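You operate a simulated robot arm through the tools that you are given. There is no shell and no other tool. Be economical: measure what you need, move in short steps, check, and stop when the job is done.

The job below is to be done with a simulated two-armed robot. You get a single attempt, and the scene is never put back.

## Task
Free the sticking filter rod and pack the line filter.
Fine: hold the filter with one hand. Draw the rod right up, push it home, then draw it up again so the bowl can dry. Stand the filter in the parts crate with the rod up. Pinch no finger; drop or topple nothing. Set down upright: line filter.

It is judged by the outcome, as a careful person would: the job done as asked, and still so three seconds after it is handed in. It fails if anything else is knocked over, pushed out of place, dropped, spilled or broken.

## Robot
Two 7-joint arms with two-finger parallel grippers on one trunk, on a base that drives. Base frame: it is fixed to the floor where the robot stands at the start and does not move with it; the origin is under the middle of the robot, x ahead of it, y to its left, z up; the surface under the hand at the start is at about z = 0.82. Units: m, degrees, N and s.
The left shoulder is at the start at [0.07, 0.134, 1.176], the right one opposite. With the tool pointing down near the work surface each hand reaches from about 0.1 to 0.64 m from the robot's upright axis, wherever it stands, measured 20 degrees to its own side. Places, roughly: filter rod [0.5, 0.1, 0.9]; inside of the parts crate [0.5, 0.5, 0.8]; torch slide [0.75, -1.25, 0.75]. Payload 1.57 kg a hand.
The tool frame of a hand sits at the grasp point between the pads (the TCP): z along the fingers, y along the line on which they close. The tips reach 0.03 m beyond it. Largest opening 0.08 m; finger width 0.017, thickness 0.012; the body of the gripper, 0.04 by 0.082 m, starts 0.08 m behind the TCP.
Orientation is that of the tool frame in the base frame, as a unit quaternion [x, y, z, w]. With the fingers straight down and closing along the base's y, the tool's x points along the base's -x, its y along +y and its z along -z.

## Interface
- The arms move only by the tool play_rows. It takes "left_targets", "right_targets" or both (then of equal length, played together; a hand with none holds still); each is a list that holds one entry, the list of rows, each a list of 6 numbers: the shift along the base's x, y, z in m, then the turn, a rotation vector about the base's x, y, z in degrees. In form: [[[x, y, z, wx, wy, wz], ...]]. A call has 1 to 12 rows; each row is the pose to reach, as a shift and turn from the pose commanded when the call began. "left_jaw" and "right_jaw" are, for a hand that has rows, the finger opening in m, from 0 to 0.08, set as the call begins (left out, the last holds). A row lasts 0.2 s, in which the tool goes at most 0.05 m and 8.6 degrees; a call with a longer step from one row to the next is refused whole, and so is a gripper value outside its range. A pose out of reach is approached as far as the arm can. The call stops where the force on the tool passes 40 N (or 10 N more than at its start, if that is more) or the arm is blocked; 0.2 s more then pass. The fingers move at their own pace (about 0.153 m/s each) and stop on an object; they squeeze with about 31 N. The grip force told is the motor's: it shows also when the fingers shut on nothing. Time passes only in rows, and 0.2 s behind the last, so rows that repeat a pose let the fingers close. The reply holds the time, the measured pose of the TCP, the force on the tool along the base axes, the opening and the grip force, in the units named above and with some noise, with the torque about the TCP (base axes, N m) and any sound that the robot's microphone picked up, and new pictures: "show" is both (left out), scene, wrist or none (wrist: the cameras of the hands that moved).
- Cameras (640 x 400 px; columns grow to the right, rows downward): "scene" is now at [0.1283, 0.0294, 1.3908]; the picture's right is [0.38, -0.92, 0.00], its down [-0.66, -0.27, -0.70] and it looks along [0.65, 0.27, -0.71] (base axes); focal length 275 px, centre (320, 200). "left" rides on the left gripper at [0.072, 0.007, -0.122] in its tool frame; the picture's right is [-0.09, 1.00, 0.00], its down [-0.84, -0.08, -0.54] and it looks along [-0.54, -0.05, 0.84] (tool axes); focal length 238 px, centre (320, 200). "right" rides on the right gripper at [0.072, -0.007, -0.122] in its tool frame; the picture's right is [0.09, 1.00, 0.00], its down [-0.84, 0.08, -0.54] and it looks along [-0.54, 0.05, 0.84] (tool axes); focal length 238 px, centre (320, 200). There is no depth. A picture from a camera that has moved, and an enlarged one, comes with that camera's place and axes in the base frame and with its lens.
- move_column(by): slides the trunk up (or, below 0, down) by that many m; the arms and the scene camera ride with it, the base frame stays. It gives what a move gives, with no picture.
- steer(legs): drives the robot by 1 to 6 legs, each [ahead, left, turn to the left] in m, m and degrees, along the robot's own axes; the way and the turn of a leg run together, so that a leg with both is an arc; at most 1.5 m and 180 degrees a leg. The arms and the cameras ride along, it lands a little off, and it stops where it bumps. It gives what a move gives, and a new picture of the scene camera.
- turn_head(pan, tilt): turns the head with the scene camera to pan (to the left, within 86 degrees either way) and tilt (down, from -29 to 69), counted from straight ahead of the robot. It gives what a move gives, and a new picture of the scene camera.
- zoom(camera, box): a new picture of the part [left, top, right, bottom] of that camera's present view, enlarged. It takes no simulated time.
- job_done(): hands the job in; it is judged then, once.

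Go step by step. Nothing tells you exact positions but the pictures and the camera data: compare them with the known pose of the tool, close in by small moves and look again before you grip or let go. The budget is 120 turns and 260 pictures, counting those below and the enlarged ones. Unless the task says otherwise, let go and move clear before handing in, and close with one line.

The tools are called after "Request:" as name(argument=value, ...) on one line, values as JSON. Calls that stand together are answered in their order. play_rows: Moves the arms, as the interface text tells. Its arguments: {"type":"object","properties":{"left_targets":{"type":"array"},"left_jaw":{"type":"number"},"right_targets":{"type":"array"},"right_jaw":{"type":"number"},"show":{"type":"string","enum":["both","scene","wrist","none"]}},"required":[]} The other tools are called the same way: move_column (by) slides the trunk up or down; steer (legs) drives the base; turn_head (pan, tilt) turns the head that bears the scene camera; zoom (camera, box) takes an enlarged picture of a part of a camera's view; job_done () hands the job in.

At the start:

```text
time: 0.0
left_ee_pos: [0.3824, 0.3794, 1.1436]
left_ee_rot: [0.0, 1.0, 0.0, 0.0]
left_ft_force: [0.0, 0.4, 0.1]
left_moment: [0.01, 0.02, -0.03]
left_gripper_width: 0.0799
left_gripper_force: 0.0
right_ee_pos: [0.3898, 0.0007, 1.1271]
right_ee_rot: [-0.001, 1.0, 0.0, 0.0]
right_ft_force: [0.6, -0.5, -0.4]
right_moment: [-0.01, 0.02, 0.02]
right_gripper_width: 0.0798
right_gripper_force: 0.0
trunk travel left (down, up): [-0.75, 0.19]
robot x, y, heading: [0.0008, -0.0012, -0.1]
head pan, tilt: [22.4, 45.3]
```

scene: 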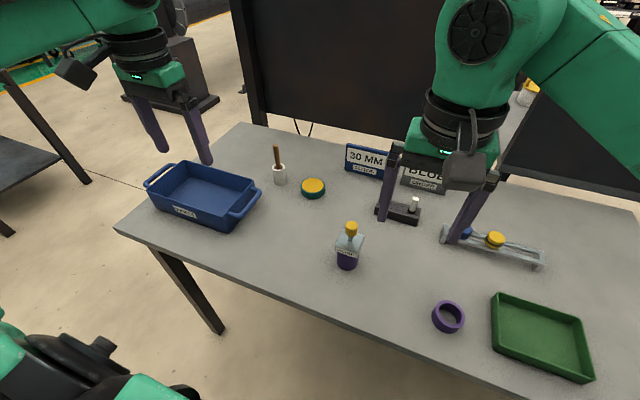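
right: 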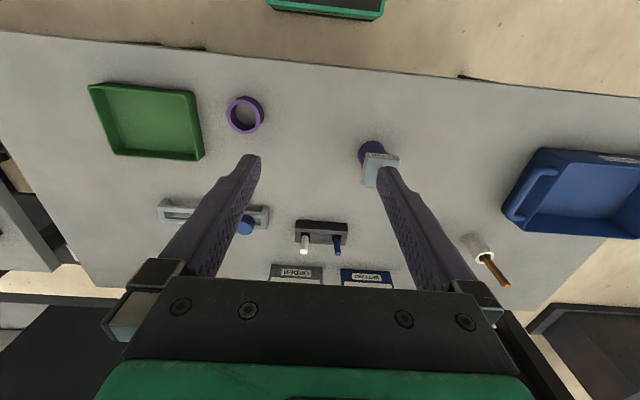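
left: 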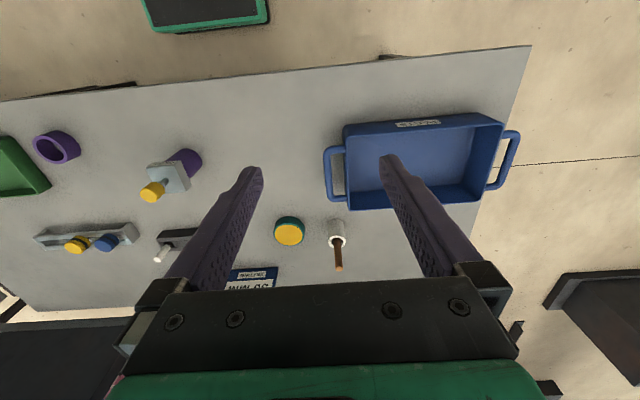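

I see the filter (purple bowl, grey body, yellow rod knob) near the middle of the table and the blue crate to its left. I'll enlarge the filter and the crate first.

Request:
zoom(camera="scene", box=[300, 200, 400, 290])

Request:
zoom(camera="left", box=[120, 130, 240, 220])

Request:
zoom(camera="scene", box=[120, 130, 340, 260])

```text
4.44 times, centred on (350, 245) of scene
camera zoom: at [0.1283, 0.0294, 1.3908], right [0.38, -0.92, 0.0], down [-0.66, -0.27, -0.7], along [0.65, 0.27, -0.71], focal length 1223 px, centre (187, 0)
```

zoom: 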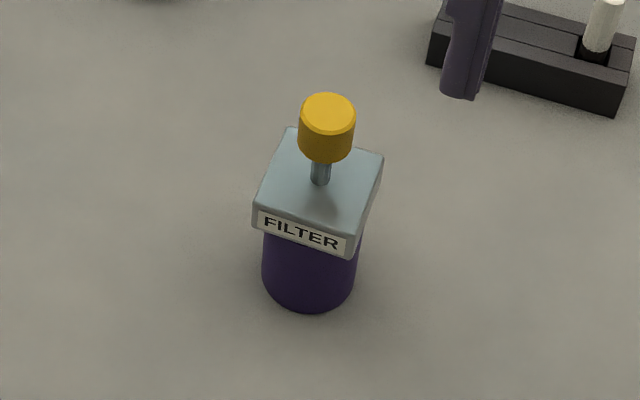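

```text
4.44 times, centred on (180, 175) of left
camera zoom: at [0.313, 0.3842, 1.2642], right [0.09, 1.0, 0.0], down [0.84, -0.08, 0.54], along [0.54, -0.05, -0.84], focal length 1059 px, centre (942, 311)
```

zoom: 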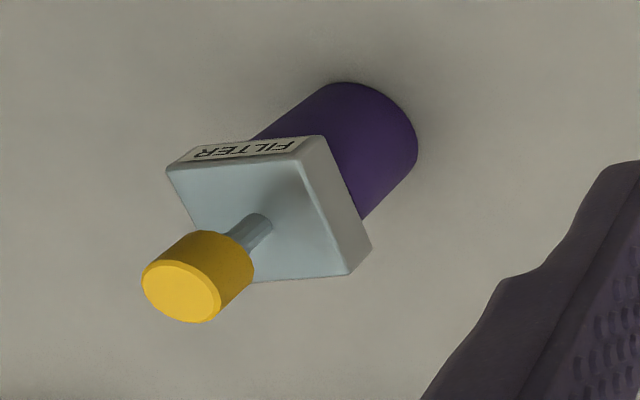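

```text
2.91 times, centred on (230, 195) of scene
camera zoom: at [0.1283, 0.0294, 1.3908], right [0.38, -0.92, 0.0], down [-0.66, -0.27, -0.7], along [0.65, 0.27, -0.71], focal length 800 px, centre (582, 214)
```

zoom: 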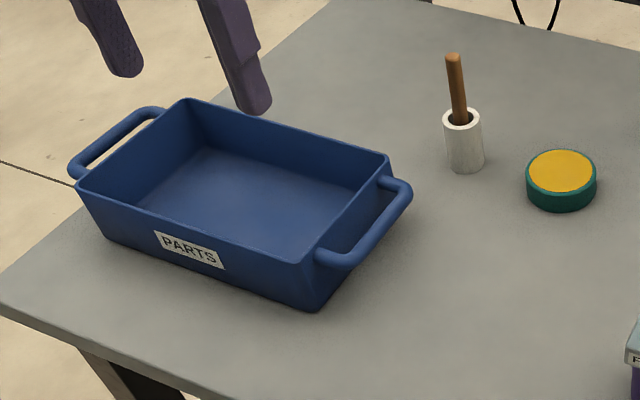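

The filter stands at about (0.477, 0.105): plate top at z≈0.912, knob from 0.937 to 0.964, sides square to the base axes. The left hand will hold the plate from the robot's side, tilted 30° below level. The right hand works the knob from above, turned 90°. First I'll turn both hands up high.

Request:
play_rows(left_targets=[[[0, 0, 0, 0, -8, 0], [-0.01, 0, 0, 0, -16, 0], [-0.02, 0, 0, 0, -24, 0], [-0.03, 0, 0, 0, -32, 0], [-0.04, 0, 0, 0, -40, 0], [-0.05, 0, 0, 0, -48, 0], [-0.06, 0, 0, 0, -55, 0], [-0.06, 0, 0, 0, -60, 0], [-0.06, 0, 0, 0, -60, 0], [-0.06, 0, 0, 0, -60, 0], [-0.06, 0, 0, 0, -60, 0]]], right_targets=[[[0, -0.03, 0, 0, 0, 8.5], [0, -0.06, 0, 0, 0, 17], [0, -0.09, 0, 0, 0, 25.5], [0, -0.12, 0, 0, 0, 34], [0, -0.15, 0, 0, 0, 42.5], [0, -0.15, 0, 0, 0, 51], [0, -0.15, 0, 0, 0, 59.5], [0, -0.15, 0, 0, 0, 68], [0, -0.15, 0, 0, 0, 76], [0, -0.15, 0, 0, 0, 84], [0, -0.15, 0, 0, 0, 90]]])

```text
time: 2.4
left_ee_pos: [0.3471, 0.4321, 1.1673]
left_ee_rot: [0.0, 0.866, -0.001, 0.5]
left_ft_force: [-0.4, 0.3, 0.0]
left_moment: [-0.02, 0.0, 0.0]
left_gripper_width: 0.0799
left_gripper_force: 0.1
left hand out of reach, approached as far as the arm can: row 2, 5, 6, 7, 8, 9, 10, 11
right_ee_pos: [0.2356, -0.0525, 1.1097]
right_ee_rot: [-0.707, 0.708, -0.001, 0.001]
right_ft_force: [-0.2, -0.6, -0.2]
right_moment: [-0.02, 0.02, 0.01]
right_gripper_width: 0.0803
right_gripper_force: 0.1
right hand out of reach, approached as far as the arm can: row 6, 7, 8, 9, 10, 11
trunk travel left (down, up): [-0.75, 0.19]
robot x, y, heading: [0.0023, 0.0021, 0.1]
head pan, tilt: [22.4, 45.3]
camera scene: at [0.1279, 0.0298, 1.3908], right [0.38, -0.92, 0.0], down [-0.66, -0.27, -0.7], along [0.65, 0.27, -0.71], focal length 275 px, centre (320, 200)
camera right: at [0.2411, -0.1233, 1.2307], right [-1.0, -0.09, 0.0], down [-0.08, 0.84, 0.54], along [-0.05, 0.54, -0.84], focal length 238 px, centre (320, 200)
camera left: at [0.2073, 0.4377, 1.1652], right [0.05, 1.0, 0.08], down [-0.05, -0.08, 1.0], along [1.0, -0.05, 0.05], focal length 238 px, centre (320, 200)
```

scene: 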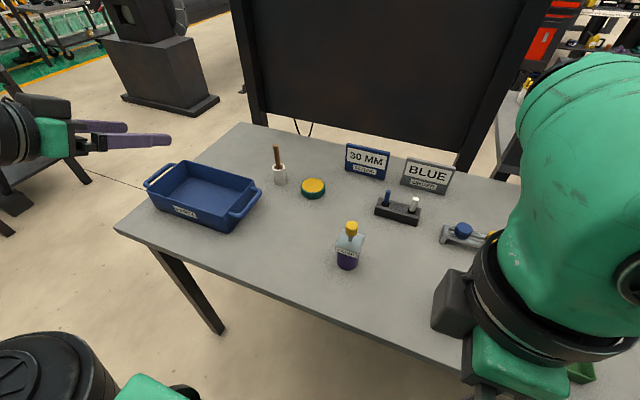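
right: 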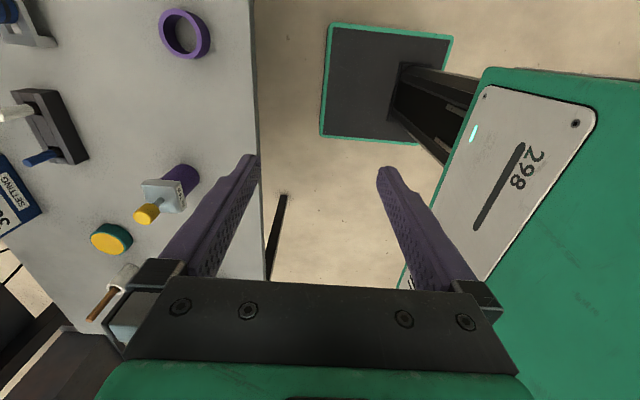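
left: 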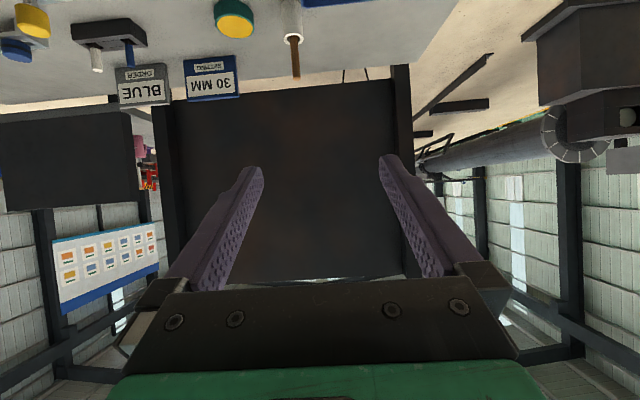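

The left hand got the tilt, but both arms were cramped, and the right turn of +90° hit a limit. I'll bring the right hand back out and try the opposite turn (-90°), with the left hand further forward.

Request:
play_rows(right_targets=[[[0.01, -0.01, 0, 0, 0, -8.5], [0.02, -0.02, 0, 0, 0, -17], [0.03, -0.02, 0, 0, 0, -25.5], [0.04, -0.02, 0, 0, 0, -34], [0.05, -0.02, 0, 0, 0, -42.5], [0.05, -0.02, 0, 0, 0, -51], [0.05, -0.02, 0, 0, 0, -59.5], [0.05, -0.02, 0, 0, 0, -68], [0.05, -0.02, 0, 0, 0, -76], [0.05, -0.02, 0, 0, 0, -84], [0.05, -0.02, 0, 0, 0, -90], [0.05, -0.02, 0, 0, 0, -90]]], left_targets=[[[0.02, 0, 0, 0, 0, 0], [0.04, 0, 0, 0, 0, 0], [0.06, 0, 0, 0, 0, 0], [0.06, 0, 0, 0, 0, 0], [0.06, 0, 0, 0, 0, 0], [0.06, 0, 0, 0, 0, 0], [0.06, 0, 0, 0, 0, 0], [0.06, 0, 0, 0, 0, 0], [0.06, 0, 0, 0, 0, 0], [0.06, 0, 0, 0, 0, 0], [0.06, 0, 0, 0, 0, 0], [0.06, 0, 0, 0, 0, 0]]], show="none")

Request:
play_rows(right_targets=[[[0.0, 0, 0, 0, 0, -8.5], [0, 0, 0, 0, 0, -17], [0, 0, 0, 0, 0, -25.5], [0, 0, 0, 0, 0, -34], [0, 0, 0, 0, 0, -42.5], [0, 0, 0, 0, 0, -51], [0, 0, 0, 0, 0, -59.5], [0, 0, 0, 0, 0, -68], [0, 0, 0, 0, 0, -76], [0, 0, 0, 0, 0, -84], [0, 0, 0, 0, 0, -90], [0, 0, 0, 0, 0, -90]]])

```text
time: 5.0
left_ee_pos: [0.4082, 0.4321, 1.1677]
left_ee_rot: [0.0, 0.867, 0.0, 0.499]
left_ft_force: [-0.2, 0.2, -0.7]
left_moment: [-0.01, 0.02, 0.02]
left_gripper_width: 0.0799
left_gripper_force: 0.0
right_ee_pos: [0.2853, -0.0746, 1.1083]
right_ee_rot: [0.001, 1.0, 0.001, 0.0]
right_ft_force: [0.0, 0.3, -0.7]
right_moment: [-0.01, -0.02, -0.01]
right_gripper_width: 0.0801
right_gripper_force: 0.1
trunk travel left (down, up): [-0.75, 0.19]
robot x, y, heading: [-0.0009, -0.0019, 0.2]
head pan, tilt: [22.4, 45.3]
```

```text
time: 7.6
left_ee_pos: [0.4073, 0.4321, 1.1675]
left_ee_rot: [0.0, 0.866, 0.0, 0.5]
left_ft_force: [1.1, -0.1, 0.5]
left_moment: [-0.01, 0.02, -0.04]
left_gripper_width: 0.08
left_gripper_force: 0.0
right_ee_pos: [0.2838, -0.0744, 1.1092]
right_ee_rot: [0.707, 0.707, 0.0, 0.0]
right_ft_force: [-0.9, 0.3, -1.1]
right_moment: [0.04, 0.01, -0.01]
right_gripper_width: 0.0801
right_gripper_force: 0.0
trunk travel left (down, up): [-0.75, 0.19]
robot x, y, heading: [0.0033, 0.0022, 0.1]
head pan, tilt: [22.4, 45.3]
camera scene: at [0.1282, 0.0293, 1.3908], right [0.38, -0.92, 0.0], down [-0.66, -0.27, -0.7], along [0.65, 0.27, -0.71], focal length 275 px, centre (320, 200)
camera right: at [0.2773, -0.0016, 1.2303], right [1.0, 0.09, 0.0], down [0.08, -0.84, 0.54], along [0.05, -0.54, -0.84], focal length 238 px, centre (320, 200)
```

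scene: 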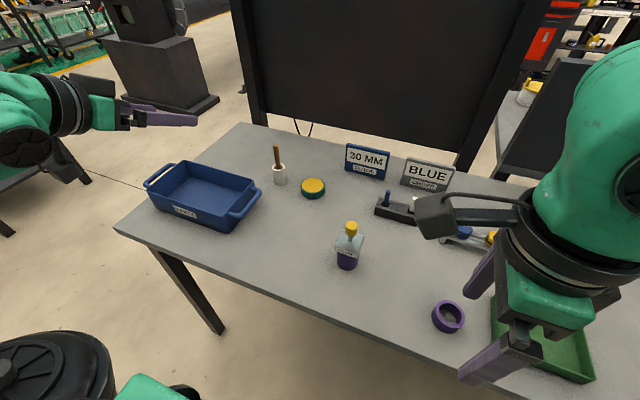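
right: 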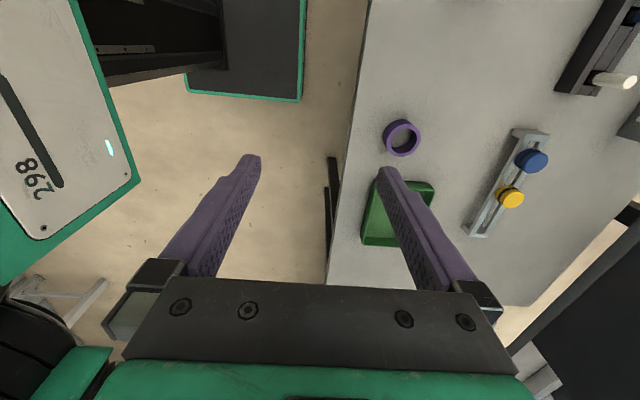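

The right hand now has its turn. I'll back the base 0.08 m for elbow room, then move the right hand clear and bring the left toward the filter.

Request:
steer(legs=[[-0.08, 0, 0]])

Request:
play_rows(right_targets=[[[0.04, -0.02, 0, 0, 0, 0], [0.08, -0.04, 0, 0, 0, 0], [0.12, -0.06, 0, 0, 0, 0], [0.16, -0.08, 0, 0, 0, 0], [0.2, -0.1, 0, 0, 0, 0], [0.23, -0.1, 0, 0, 0, 0], [0.23, -0.1, 0, 0, 0, 0], [0.23, -0.1, 0, 0, 0, 0], [0.23, -0.1, 0, 0, 0, 0]]], left_targets=[[[0, -0.04, -0.01, 0, 0, 0], [0, -0.08, -0.03, 0, 0, 0], [0, -0.12, -0.05, 0, 0, 0], [0, -0.16, -0.07, 0, 0, 0], [0, -0.2, -0.09, 0, 0, 0], [0.0, -0.24, -0.11, 0, 0, 0], [0.02, -0.28, -0.11, 0, 0, 0], [0.04, -0.325, -0.11, 0, 0, 0], [0.04, -0.325, -0.11, 0, 0, 0]]])

```text
time: 8.7
left_ee_pos: [0.3321, 0.4314, 1.1677]
left_ee_rot: [0.0, 0.867, 0.0, 0.499]
left_ft_force: [0.1, -0.2, 0.1]
left_moment: [-0.01, 0.02, 0.03]
left_gripper_width: 0.0798
left_gripper_force: 0.1
right_ee_pos: [0.2078, -0.0741, 1.1079]
right_ee_rot: [0.707, 0.707, 0.0, -0.001]
right_ft_force: [0.0, 0.0, -0.5]
right_moment: [0.0, -0.02, 0.01]
right_gripper_width: 0.0801
right_gripper_force: 0.1
trunk travel left (down, up): [-0.75, 0.19]
robot x, y, heading: [-0.079, -0.0011, 0.1]
head pan, tilt: [22.4, 45.3]
camera scene: at [0.0521, 0.0292, 1.3905], right [0.38, -0.92, 0.0], down [-0.66, -0.27, -0.7], along [0.65, 0.27, -0.71], focal length 275 px, centre (320, 200)
```

scene: 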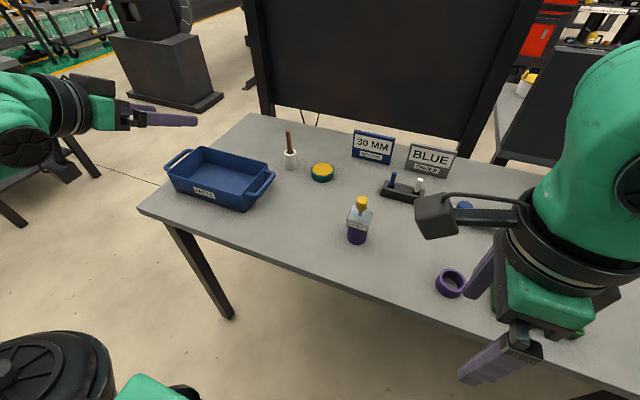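

```text
time: 10.7
left_ee_pos: [0.3392, 0.3991, 1.1583]
left_ee_rot: [0.0, 0.866, 0.0, 0.5]
left_ft_force: [0.1, -0.3, 0.5]
left_moment: [0.0, -0.02, -0.03]
left_gripper_width: 0.0801
left_gripper_force: 0.1
left hand out of reach, approached as far as the arm can: row 1, 2, 3, 4, 5, 6, 7, 8, 9
right_ee_pos: [0.4371, -0.1728, 1.108]
right_ee_rot: [0.707, 0.708, 0.0, 0.0]
right_ft_force: [0.3, 0.2, -1.0]
right_moment: [-0.02, 0.02, 0.0]
right_gripper_width: 0.0801
right_gripper_force: 0.0
trunk travel left (down, up): [-0.75, 0.19]
robot x, y, heading: [-0.0778, -0.0003, -0.1]
head pan, tilt: [22.4, 45.3]
camera scene: at [0.0493, 0.0298, 1.3908], right [0.38, -0.92, 0.0], down [-0.66, -0.27, -0.7], along [0.65, 0.27, -0.71], focal length 275 px, centre (320, 200)
camera right: at [0.4299, -0.1005, 1.2304], right [1.0, 0.09, 0.0], down [0.08, -0.84, 0.54], along [0.05, -0.54, -0.84], focal length 238 px, centre (320, 200)
camera left: at [0.1999, 0.404, 1.157], right [0.05, 1.0, 0.08], down [-0.05, -0.08, 1.0], along [1.0, -0.05, 0.05], focal length 238 px, centre (320, 200)
```

scene: 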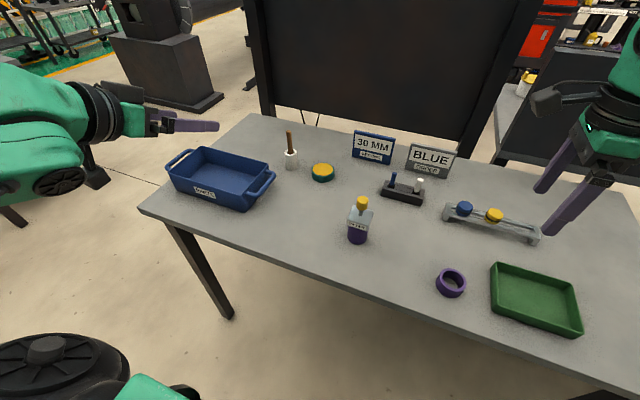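
right: 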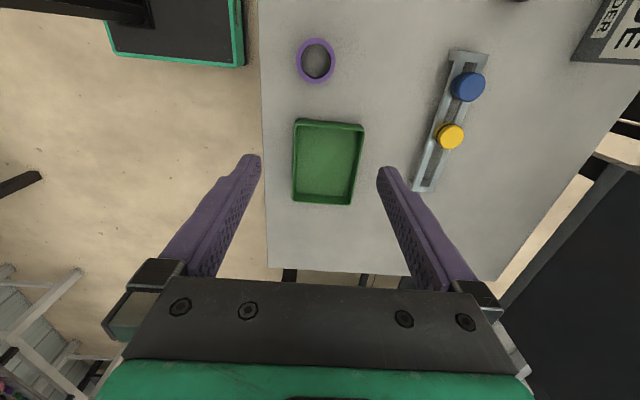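
left: 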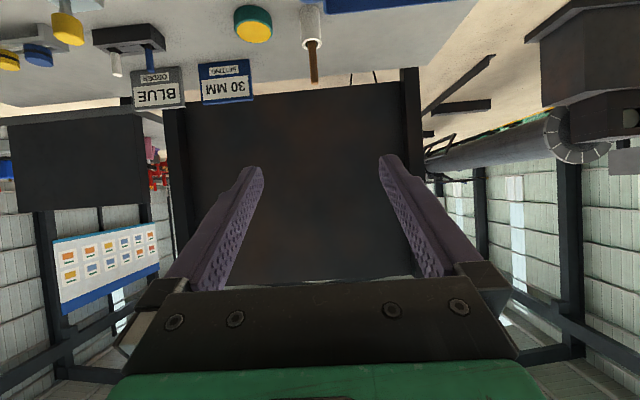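

The left arm balked moving inward while folded. I'll extend it forward and up first, then inward and down.

Request:
play_rows(left_targets=[[[0.04, 0, 0, 0, 0, 0], [0.08, 0, 0, 0, 0, 0], [0.12, 0, 0, 0, 0, 0], [0.12, -0.04, 0, 0, 0, 0], [0.12, -0.08, 0, 0, 0, 0], [0.12, -0.12, -0.02, 0, 0, 0], [0.12, -0.16, -0.04, 0, 0, 0], [0.12, -0.2, -0.06, 0, 0, 0], [0.12, -0.2, -0.06, 0, 0, 0]]], show="scene")

```text
time: 12.7
left_ee_pos: [0.4556, 0.1994, 1.0975]
left_ee_rot: [0.0, 0.866, -0.001, 0.5]
left_ft_force: [0.9, -0.3, 0.8]
left_moment: [0.0, 0.01, -0.05]
left_gripper_width: 0.0798
left_gripper_force: 0.1
right_ee_pos: [0.4369, -0.1739, 1.1084]
right_ee_rot: [0.707, 0.707, 0.0, 0.0]
right_ft_force: [-0.8, -0.5, -0.1]
right_moment: [-0.02, 0.0, -0.01]
right_gripper_width: 0.0801
right_gripper_force: 0.1
trunk travel left (down, up): [-0.75, 0.19]
robot x, y, heading: [-0.08, 0.0008, -0.4]
head pan, tilt: [22.4, 45.3]
camera scene: at [0.0488, 0.03, 1.3908], right [0.38, -0.92, 0.0], down [-0.66, -0.27, -0.7], along [0.65, 0.27, -0.71], focal length 275 px, centre (320, 200)
```

scene: 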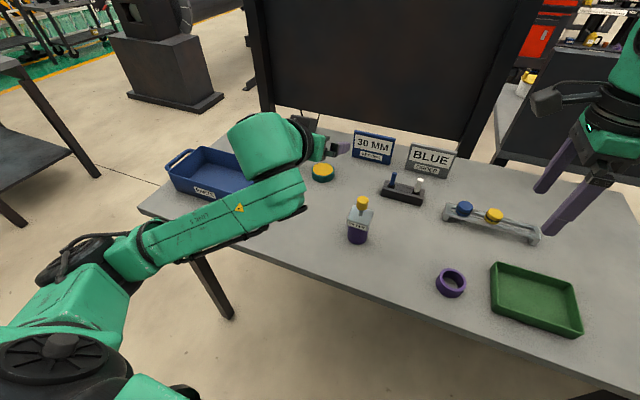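

Extended, it follows well. Now I'll move to a staging pose just in front of and above the filter, at about (0.40, 0.105, 0.98).

Request:
play_rows(left_targets=[[[0, -0.03, -0.02, 0, 0, 0], [-0.02, -0.06, -0.05, 0, 0, 0], [-0.04, -0.094, -0.08, 0, 0, 0], [-0.055, -0.094, -0.11, 0, 0, 0], [-0.055, -0.094, -0.115, 0, 0, 0], [-0.055, -0.094, -0.115, 0, 0, 0]]])

```text
time: 14.1
left_ee_pos: [0.4035, 0.1066, 0.9816]
left_ee_rot: [0.0, 0.866, 0.0, 0.5]
left_ft_force: [-0.1, -0.2, 0.2]
left_moment: [0.02, 0.0, -0.01]
left_gripper_width: 0.0799
left_gripper_force: 0.0
right_ee_pos: [0.4361, -0.1735, 1.1083]
right_ee_rot: [0.707, 0.707, 0.0, 0.0]
right_ft_force: [0.9, 0.1, 0.1]
right_moment: [0.01, 0.01, 0.03]
right_gripper_width: 0.0799
right_gripper_force: 0.1
trunk travel left (down, up): [-0.75, 0.19]
robot x, y, heading: [-0.0771, 0.0002, 0.0]
head pan, tilt: [22.4, 45.3]
camera scene: at [0.0494, 0.0288, 1.3908], right [0.38, -0.92, 0.0], down [-0.66, -0.27, -0.7], along [0.65, 0.27, -0.71], focal length 275 px, centre (320, 200)
camera left: at [0.2629, 0.1117, 0.9796], right [0.05, 1.0, 0.08], down [-0.05, -0.08, 1.0], along [1.0, -0.05, 0.05], focal length 238 px, centre (320, 200)
```

scene: 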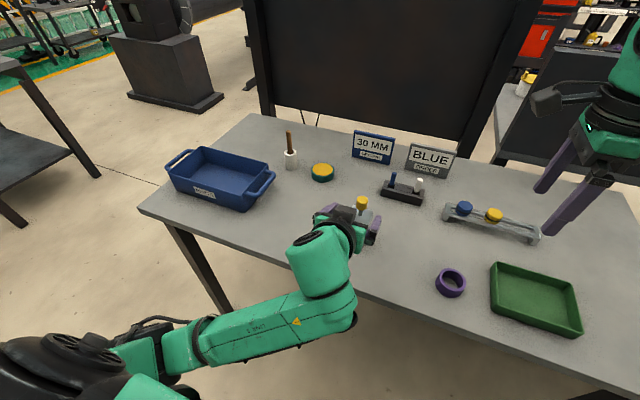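
left: 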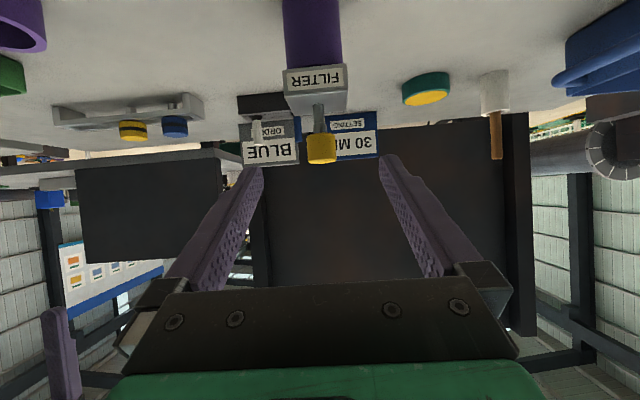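

Request:
zoom(camera="left", box=[240, 0, 400, 170])

```text
2.35 times, centred on (320, 85) of left
camera zoom: at [0.2629, 0.1117, 0.9796], right [0.05, 1.0, 0.08], down [-0.05, -0.08, 1.0], along [1.0, -0.05, 0.05], focal length 561 px, centre (320, 471)
```

zoom: 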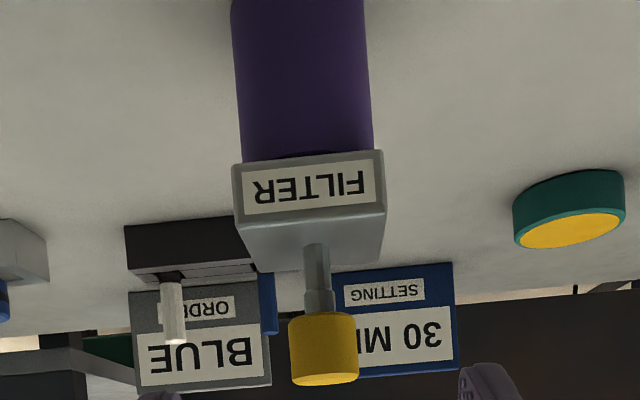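

The plate's front face is centred at y≈0.107 and z≈0.896. I'll lower to that height, then slide forward with the fingers open either side of the plate.

Request:
play_rows(left_targets=[[[0, 0, -0.04, 0, 0, 0], [0, 0, -0.075, 0, 0, 0], [0, 0.0005, -0.0845, 0, 0, 0], [0, 0.0005, -0.0845, 0, 0, 0], [0.02, 0.0005, -0.0845, 0, 0, 0], [0.03, 0.0005, -0.0845, 0, 0, 0], [0.03, 0.0005, -0.0845, 0, 0, 0]]], show="wrist")

```text
time: 15.7
left_ee_pos: [0.4336, 0.1068, 0.8977]
left_ee_rot: [0.001, 0.866, -0.002, 0.5]
left_ft_force: [0.7, -1.2, 0.7]
left_moment: [0.01, 0.03, 0.03]
left_gripper_width: 0.08
left_gripper_force: 0.1
right_ee_pos: [0.4359, -0.1748, 1.1087]
right_ee_rot: [0.707, 0.707, 0.0, 0.001]
right_ft_force: [0.0, -0.3, -0.4]
right_moment: [0.02, -0.01, 0.01]
right_gripper_width: 0.0798
right_gripper_force: 0.1
trunk travel left (down, up): [-0.75, 0.19]
robot x, y, heading: [-0.078, 0.0004, 0.0]
head pan, tilt: [22.4, 45.3]
camera left: at [0.2929, 0.1116, 0.8956], right [0.05, 1.0, 0.08], down [-0.05, -0.08, 1.0], along [1.0, -0.05, 0.05], focal length 238 px, centre (320, 200)
```

left: 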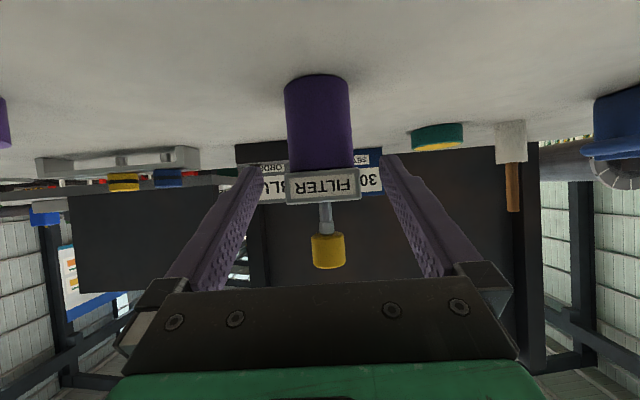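

Well centred; knob reads about z 0.928–0.953. Sliding in over the plate.

Request:
play_rows(left_targets=[[[0.02, 0, -0.001, 0, 0, 0], [0.035, -0.0005, -0.002, 0, 0, 0], [0.0445, -0.0005, -0.002, 0, 0, 0], [0.0445, -0.0005, -0.002, 0, 0, 0]]], show="both")

Request:
zoom(camera="left", box=[220, 60, 420, 320])

Request:
zoom(camera="scene", box=[300, 170, 420, 260])

```text
time: 16.7
left_ee_pos: [0.4781, 0.1076, 0.8946]
left_ee_rot: [0.001, 0.866, -0.001, 0.5]
left_ft_force: [0.3, 1.2, 0.3]
left_moment: [-0.01, -0.01, 0.02]
left_gripper_width: 0.0796
left_gripper_force: 0.0
right_ee_pos: [0.4362, -0.1746, 1.1079]
right_ee_rot: [0.707, 0.707, 0.0, 0.0]
right_ft_force: [-1.2, -0.6, 0.9]
right_moment: [0.0, 0.0, -0.02]
right_gripper_width: 0.0799
right_gripper_force: 0.2
trunk travel left (down, up): [-0.75, 0.19]
robot x, y, heading: [-0.0776, 0.0011, 0.1]
head pan, tilt: [22.4, 45.3]
camera scene: at [0.0491, 0.0292, 1.3908], right [0.38, -0.92, 0.0], down [-0.66, -0.27, -0.7], along [0.65, 0.27, -0.71], focal length 275 px, centre (320, 200)
camera left: at [0.3379, 0.1128, 0.8928], right [0.05, 1.0, 0.08], down [-0.05, -0.08, 1.0], along [1.0, -0.05, 0.05], focal length 238 px, centre (320, 200)
```

scene: 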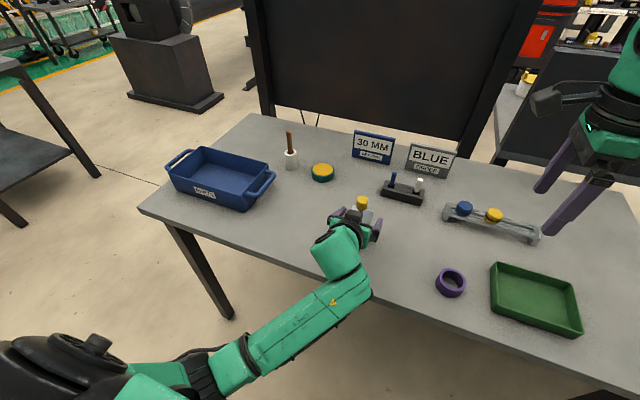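
left: 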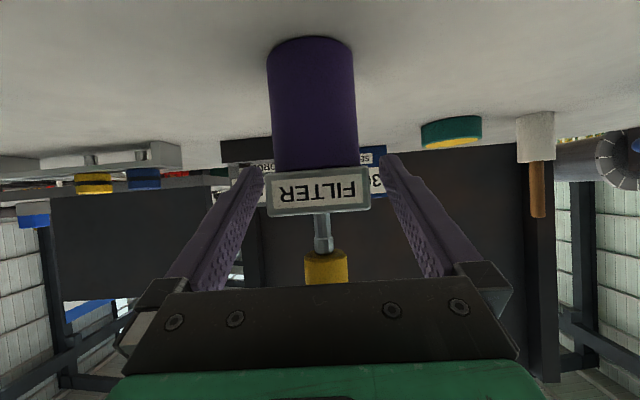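

```text
1.54 times, centred on (320, 190) of left
camera zoom: at [0.3379, 0.1128, 0.8928], right [0.05, 1.0, 0.08], down [-0.05, -0.08, 1.0], along [1.0, -0.05, 0.05], focal length 367 px, centre (320, 215)
```

zoom: 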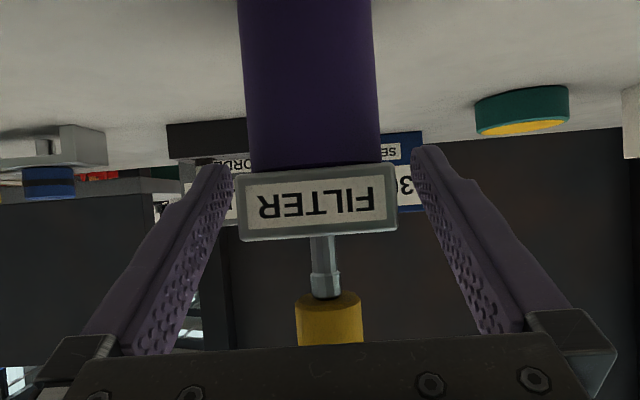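

```text
4.44 times, centred on (360, 215) of scene
camera zoom: at [0.0491, 0.0292, 1.3908], right [0.38, -0.92, 0.0], down [-0.66, -0.27, -0.7], along [0.65, 0.27, -0.71], focal length 1223 px, centre (142, 133)
```

zoom: 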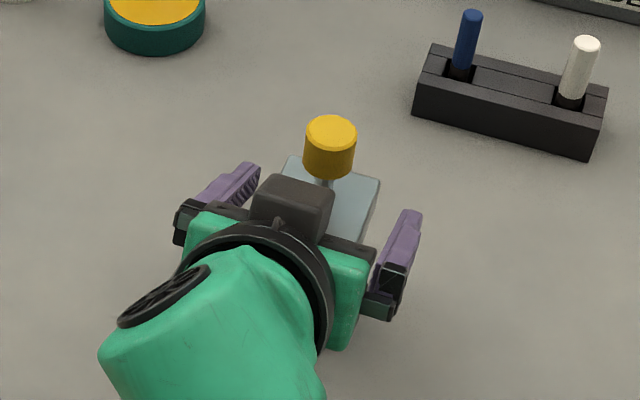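

The fingers straddle the plate. A box on top of the left hand sits close to the knob, so I'll back off 8 mm, close the grip, and turn the right hand further (toward -180°) so it closes along y, clear of the left hand.

Request:
play_rows(left_targets=[[[-0.008, -0.001, 0.001, 0, 0, 0], [-0.008, -0.001, 0.001, 0, 0, 0]]], show="none")

Request:
play_rows(left_targets=[[[0, 0, 0, 0, 0, 0], [0, 0, 0, 0, 0, 0], [0, 0, 0, 0, 0, 0], [0, 0, 0, 0, 0, 0], [0, 0, 0, 0, 0, 0], [0, 0, 0, 0, 0, 0], [0, 0, 0, 0, 0, 0], [0, 0, 0, 0, 0, 0], [0, 0, 0, 0, 0, 0], [0, 0, 0, 0, 0, 0], [0, 0, 0, 0, 0, 0]]], left_jaw=0.03, right_targets=[[[0, 0, 0.01, 0, 0, -8], [0, 0, 0.02, 0, 0, -16], [0, 0, 0.03, 0, 0, -24], [0, 0, 0.04, 0, 0, -32], [0, 0, 0.04, 0, 0, -40], [0, 0, 0.04, 0, 0, -48], [0, 0, 0.04, 0, 0, -56], [0, 0, 0.04, 0, 0, -64], [0, 0, 0.04, 0, 0, -72], [0, 0, 0.04, 0, 0, -80], [0, 0, 0.04, 0, 0, -80]]])

```text
time: 17.3
left_ee_pos: [0.4703, 0.1061, 0.8969]
left_ee_rot: [0.0, 0.866, 0.0, 0.5]
left_ft_force: [-0.3, -0.1, 0.5]
left_moment: [0.0, 0.05, 0.02]
left_gripper_width: 0.08
left_gripper_force: 0.0
right_ee_pos: [0.4371, -0.1742, 1.1094]
right_ee_rot: [0.707, 0.707, 0.0, 0.0]
right_ft_force: [0.5, -0.3, 0.8]
right_moment: [-0.02, -0.03, 0.01]
right_gripper_width: 0.0801
right_gripper_force: 0.0
trunk travel left (down, up): [-0.75, 0.19]
robot x, y, heading: [-0.0815, -0.0015, 0.1]
head pan, tilt: [22.4, 45.3]
```

```text
time: 19.7
left_ee_pos: [0.4706, 0.1059, 0.8963]
left_ee_rot: [0.0, 0.866, 0.0, 0.5]
left_ft_force: [0.8, -0.4, 0.4]
left_moment: [-0.03, 0.02, -0.04]
left_gripper_width: 0.0517
left_gripper_force: 31.0
right_ee_pos: [0.4347, -0.1741, 1.148]
right_ee_rot: [0.996, 0.086, 0.0, 0.0]
right_ft_force: [0.3, -0.3, -1.4]
right_moment: [-0.03, 0.02, -0.02]
right_gripper_width: 0.0796
right_gripper_force: 0.0
trunk travel left (down, up): [-0.75, 0.19]
robot x, y, heading: [-0.078, 0.0005, -0.1]
head pan, tilt: [22.4, 45.3]
camera scene: at [0.0493, 0.0293, 1.3908], right [0.38, -0.92, 0.0], down [-0.66, -0.27, -0.7], along [0.65, 0.27, -0.71], focal length 275 px, centre (320, 200)
camera right: at [0.5044, -0.1542, 1.2697], right [0.26, -0.97, 0.0], down [-0.81, -0.22, 0.54], along [-0.52, -0.14, -0.84], focal length 238 px, centre (320, 200)
camera left: at [0.3297, 0.1115, 0.8937], right [0.05, 1.0, 0.08], down [-0.05, -0.08, 1.0], along [1.0, -0.05, 0.05], focal length 238 px, centre (320, 200)
```

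scene: 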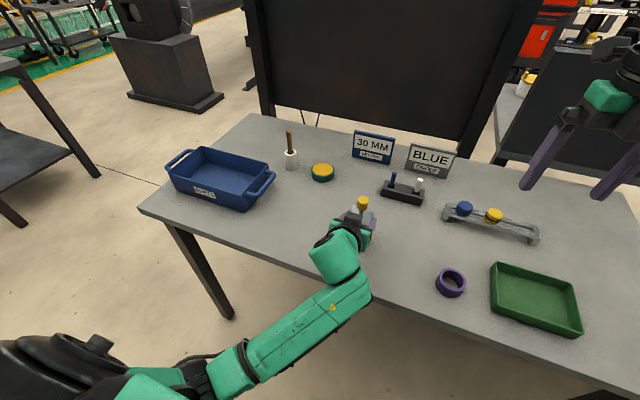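
right: 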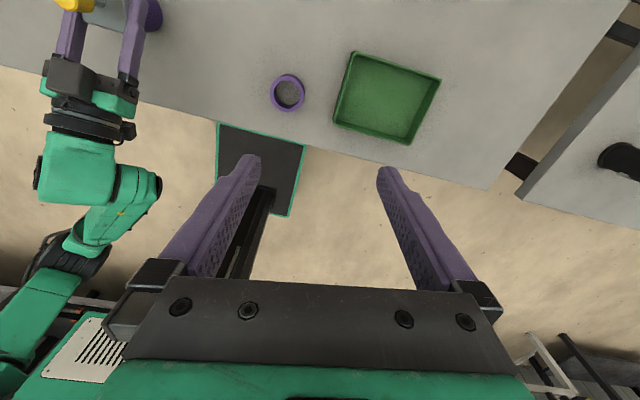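
left: 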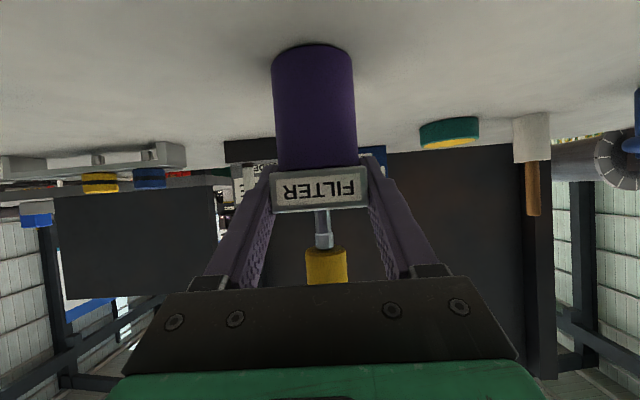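

The left hand grips the plate (0.052 m, 31 N). Now I'll bring the right hand over the knob, high first.

Request:
play_rows(right_targets=[[[0.01, 0.04, 0, 0, 0, 0], [0.02, 0.08, 0, 0, 0, 0], [0.03, 0.12, 0, 0, 0, 0], [0.0433, 0.16, 0, 0, 0, 0], [0.0433, 0.2, 0, 0, 0, 0], [0.0433, 0.24, 0, 0, 0, 0], [0.0433, 0.27, 0, 0, 0, 0], [0.0433, 0.28, -0.03, 0, 0, -5], [0.0433, 0.28, -0.06, 0, 0, -10], [0.0433, 0.28, -0.06, 0, 0, -10]]], right_jaw=0.06)

```text
time: 21.9
left_ee_pos: [0.4704, 0.105, 0.8965]
left_ee_rot: [0.0, 0.866, -0.001, 0.5]
left_ft_force: [-1.2, 0.8, 1.2]
left_moment: [-0.02, 0.01, 0.0]
left_gripper_width: 0.0518
left_gripper_force: 30.9
right_ee_pos: [0.4356, 0.0858, 1.0744]
right_ee_rot: [1.0, -0.001, 0.0, 0.0]
right_ft_force: [-0.3, 0.3, 0.0]
right_moment: [0.01, 0.01, 0.04]
right_gripper_width: 0.0599
right_gripper_force: 0.1
right hand out of reach, approached as far as the arm can: row 4, 5, 6, 7, 8, 9, 10
trunk travel left (down, up): [-0.75, 0.19]
robot x, y, heading: [-0.0788, -0.0041, -0.0]
head pan, tilt: [22.4, 45.3]
camera scene: at [0.049, 0.0295, 1.3908], right [0.38, -0.92, 0.0], down [-0.66, -0.27, -0.7], along [0.65, 0.27, -0.71], focal length 275 px, centre (320, 200)
camera right: at [0.5068, 0.0941, 1.196], right [0.09, -1.0, 0.0], down [-0.84, -0.08, 0.54], along [-0.54, -0.05, -0.84], focal length 238 px, centre (320, 200)
```

scene: 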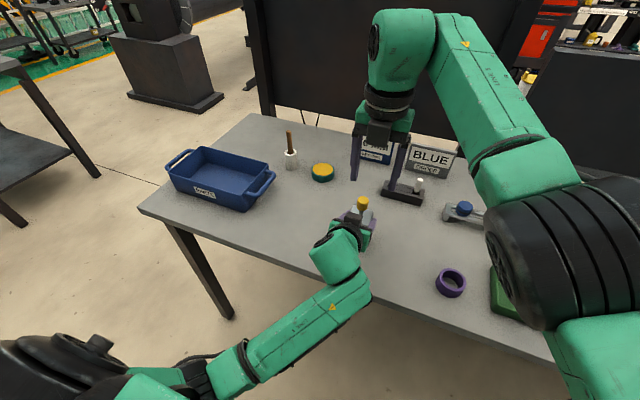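
right: 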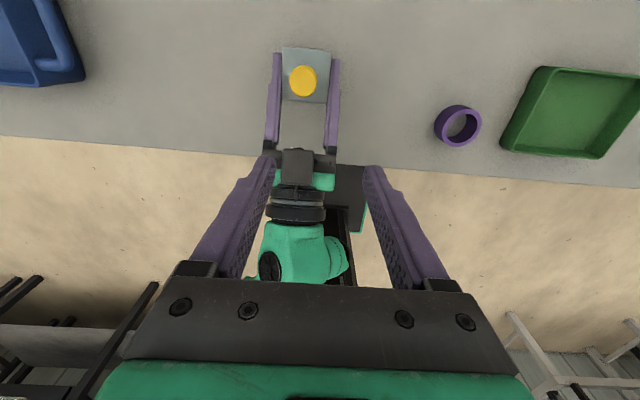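

The right arm is a bit short at this height. Lower down the wrist comes nearer shoulder level, so I'll go diagonally forward and down to z≈1.02.

Request:
play_rows(right_targets=[[[0.015, 0.01, -0.015, 0, 0, 0], [0.03, 0.02, -0.03, 0, 0, 0], [0.0424, 0.02, -0.045, 0, 0, 0], [0.0424, 0.02, -0.055, 0, 0, 0], [0.0424, 0.02, -0.055, 0, 0, 0]]], show="wrist")

```text
time: 23.1
left_ee_pos: [0.4696, 0.1067, 0.8956]
left_ee_rot: [0.0, 0.866, 0.0, 0.5]
left_ft_force: [-0.3, 0.0, -0.4]
left_moment: [0.01, -0.01, 0.0]
left_gripper_width: 0.052
left_gripper_force: 30.8
right_ee_pos: [0.4451, 0.0851, 1.0211]
right_ee_rot: [1.0, 0.0, 0.0, 0.0]
right_ft_force: [0.2, 0.2, -0.1]
right_moment: [0.0, -0.02, 0.01]
right_gripper_width: 0.0601
right_gripper_force: 0.0
right hand out of reach, approached as far as the arm can: row 1, 2, 3, 4, 5
trunk travel left (down, up): [-0.75, 0.19]
robot x, y, heading: [-0.0794, -0.0009, 0.1]
head pan, tilt: [22.4, 45.3]
camera right: at [0.5171, 0.0935, 1.1427], right [0.09, -1.0, 0.0], down [-0.84, -0.08, 0.54], along [-0.54, -0.05, -0.84], focal length 238 px, centre (320, 200)
```

right: 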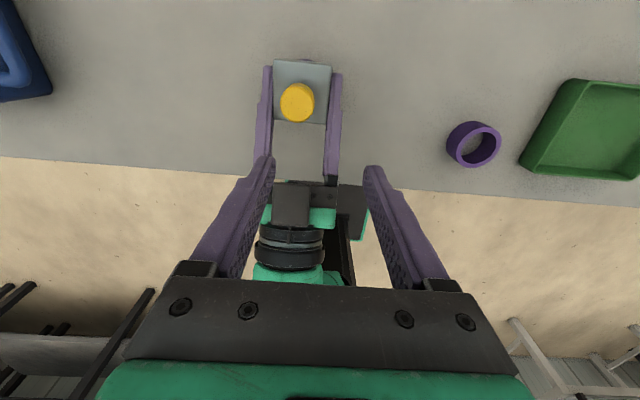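

Still about 3 cm short. The left hand already holds the filter, so I'll lift it a few millimetres, bring it 4.5 cm nearer and 2.5 cm to the right (still well inside the table edge), and set it down. The right hand moves up a little meanwhile.

Request:
play_rows(right_targets=[[[0, 0, 0.03, 0, 0, 0], [0, 0, 0.05, 0, 0, 0], [0, 0, 0.05, 0, 0, 0], [0, 0, 0.05, 0, 0, 0], [0, 0, 0.05, 0, 0, 0], [0, 0, 0.05, 0, 0, 0], [0, 0, 0.05, 0, 0, 0], [0, 0, 0.05, 0, 0, 0]]], left_targets=[[[0, 0, 0, 0, 0, 0], [0, 0, 0, 0, 0, 0], [0, 0, 0.006, 0, 0, 0], [0, 0, 0.008, 0, 0, 0], [-0.015, -0.008, 0.008, 0, 0, 0], [-0.03, -0.017, 0.008, 0, 0, 0], [-0.045, -0.025, 0.008, 0, 0, 0], [-0.045, -0.025, 0.008, 0, 0, 0]]], show="both")

```text
time: 24.9
left_ee_pos: [0.4261, 0.081, 0.9039]
left_ee_rot: [0.001, 0.866, -0.001, 0.5]
left_ft_force: [-0.2, -0.6, 0.1]
left_moment: [-0.06, 0.1, -0.02]
left_gripper_width: 0.0517
left_gripper_force: 30.6
right_ee_pos: [0.4402, 0.0813, 1.0686]
right_ee_rot: [1.0, 0.0, 0.001, 0.0]
right_ft_force: [-0.1, 0.2, -0.8]
right_moment: [-0.01, -0.01, 0.03]
right_gripper_width: 0.06
right_gripper_force: 0.0
right hand out of reach, approached as far as the arm can: row 1, 2, 3, 4, 5, 6, 7, 8
trunk travel left (down, up): [-0.75, 0.19]
robot x, y, heading: [-0.0797, 0.0004, -0.1]
head pan, tilt: [22.4, 45.3]
camera scene: at [0.0492, 0.0294, 1.3908], right [0.38, -0.92, 0.0], down [-0.66, -0.27, -0.7], along [0.65, 0.27, -0.71], focal length 275 px, centre (320, 200)
camera right: at [0.5117, 0.0891, 1.1907], right [0.09, -1.0, 0.0], down [-0.84, -0.08, 0.54], along [-0.54, -0.05, -0.84], focal length 238 px, centre (320, 200)
camera left: at [0.2849, 0.0863, 0.9023], right [0.05, 1.0, 0.08], down [-0.05, -0.08, 1.0], along [1.0, -0.05, 0.05], focal length 238 px, centre (320, 200)
```

scene: 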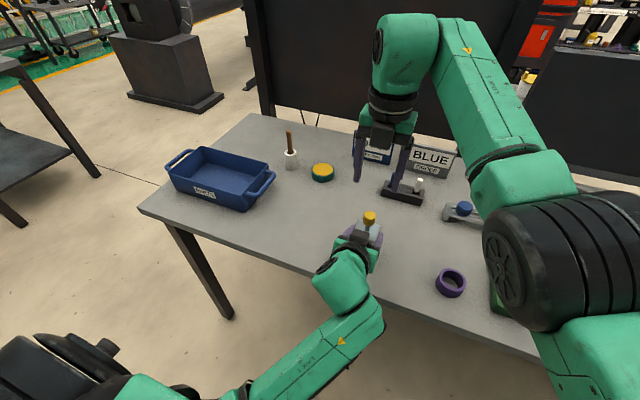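
right: 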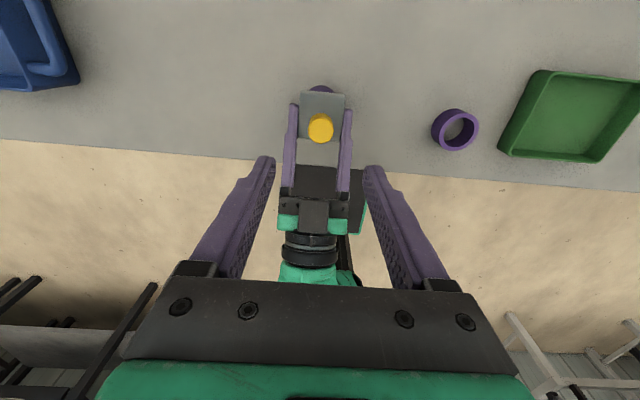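
left: 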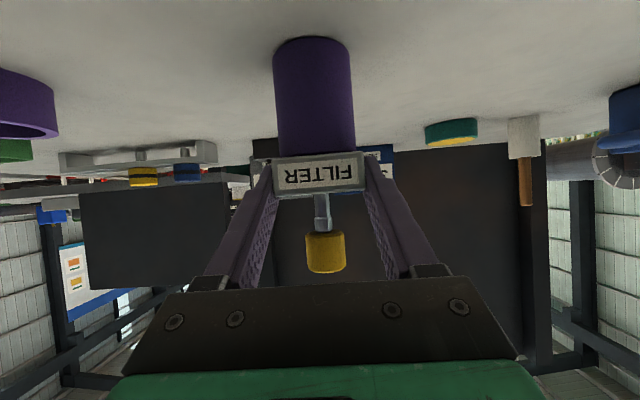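

I want to check whether the filter lifted with the hand or slipped in the grip.

Request:
zoom(camera="left", box=[220, 20, 420, 290])

Request:
zoom(camera="right", box=[260, 70, 380, 220])

Request:
zoom(camera="scene", box=[310, 190, 430, 280])

```text
1.48 times, centred on (320, 155) of left
camera zoom: at [0.2849, 0.0863, 0.9023], right [0.05, 1.0, 0.08], down [-0.05, -0.08, 1.0], along [1.0, -0.05, 0.05], focal length 353 px, centre (320, 267)
```

zoom: 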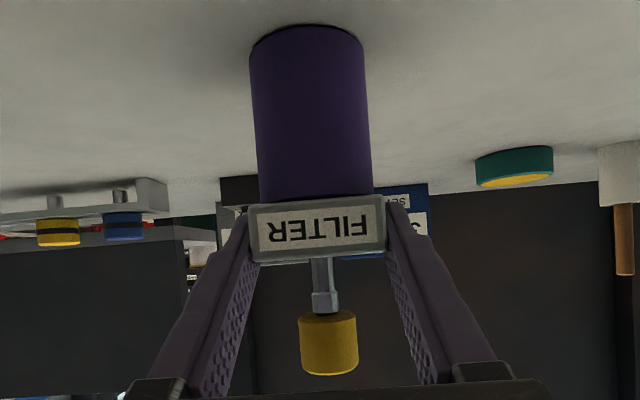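

```text
2.67 times, centred on (320, 145) of right
camera zoom: at [0.5117, 0.0891, 1.1907], right [0.09, -1.0, 0.0], down [-0.84, -0.08, 0.54], along [-0.54, -0.05, -0.84], focal length 636 px, centre (320, 347)
```

zoom: 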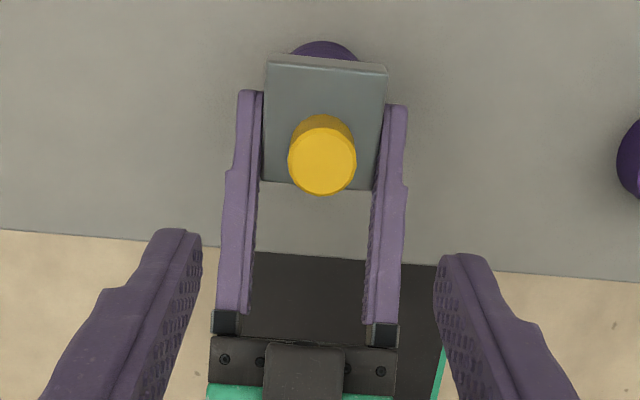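

```text
4.44 times, centred on (370, 235) of scene
camera zoom: at [0.0492, 0.0294, 1.3908], right [0.38, -0.92, 0.0], down [-0.66, -0.27, -0.7], along [0.65, 0.27, -0.71], focal length 1223 px, centre (98, 44)
```

zoom: 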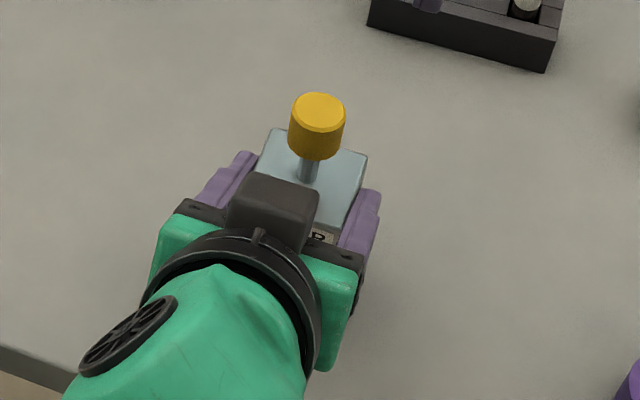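

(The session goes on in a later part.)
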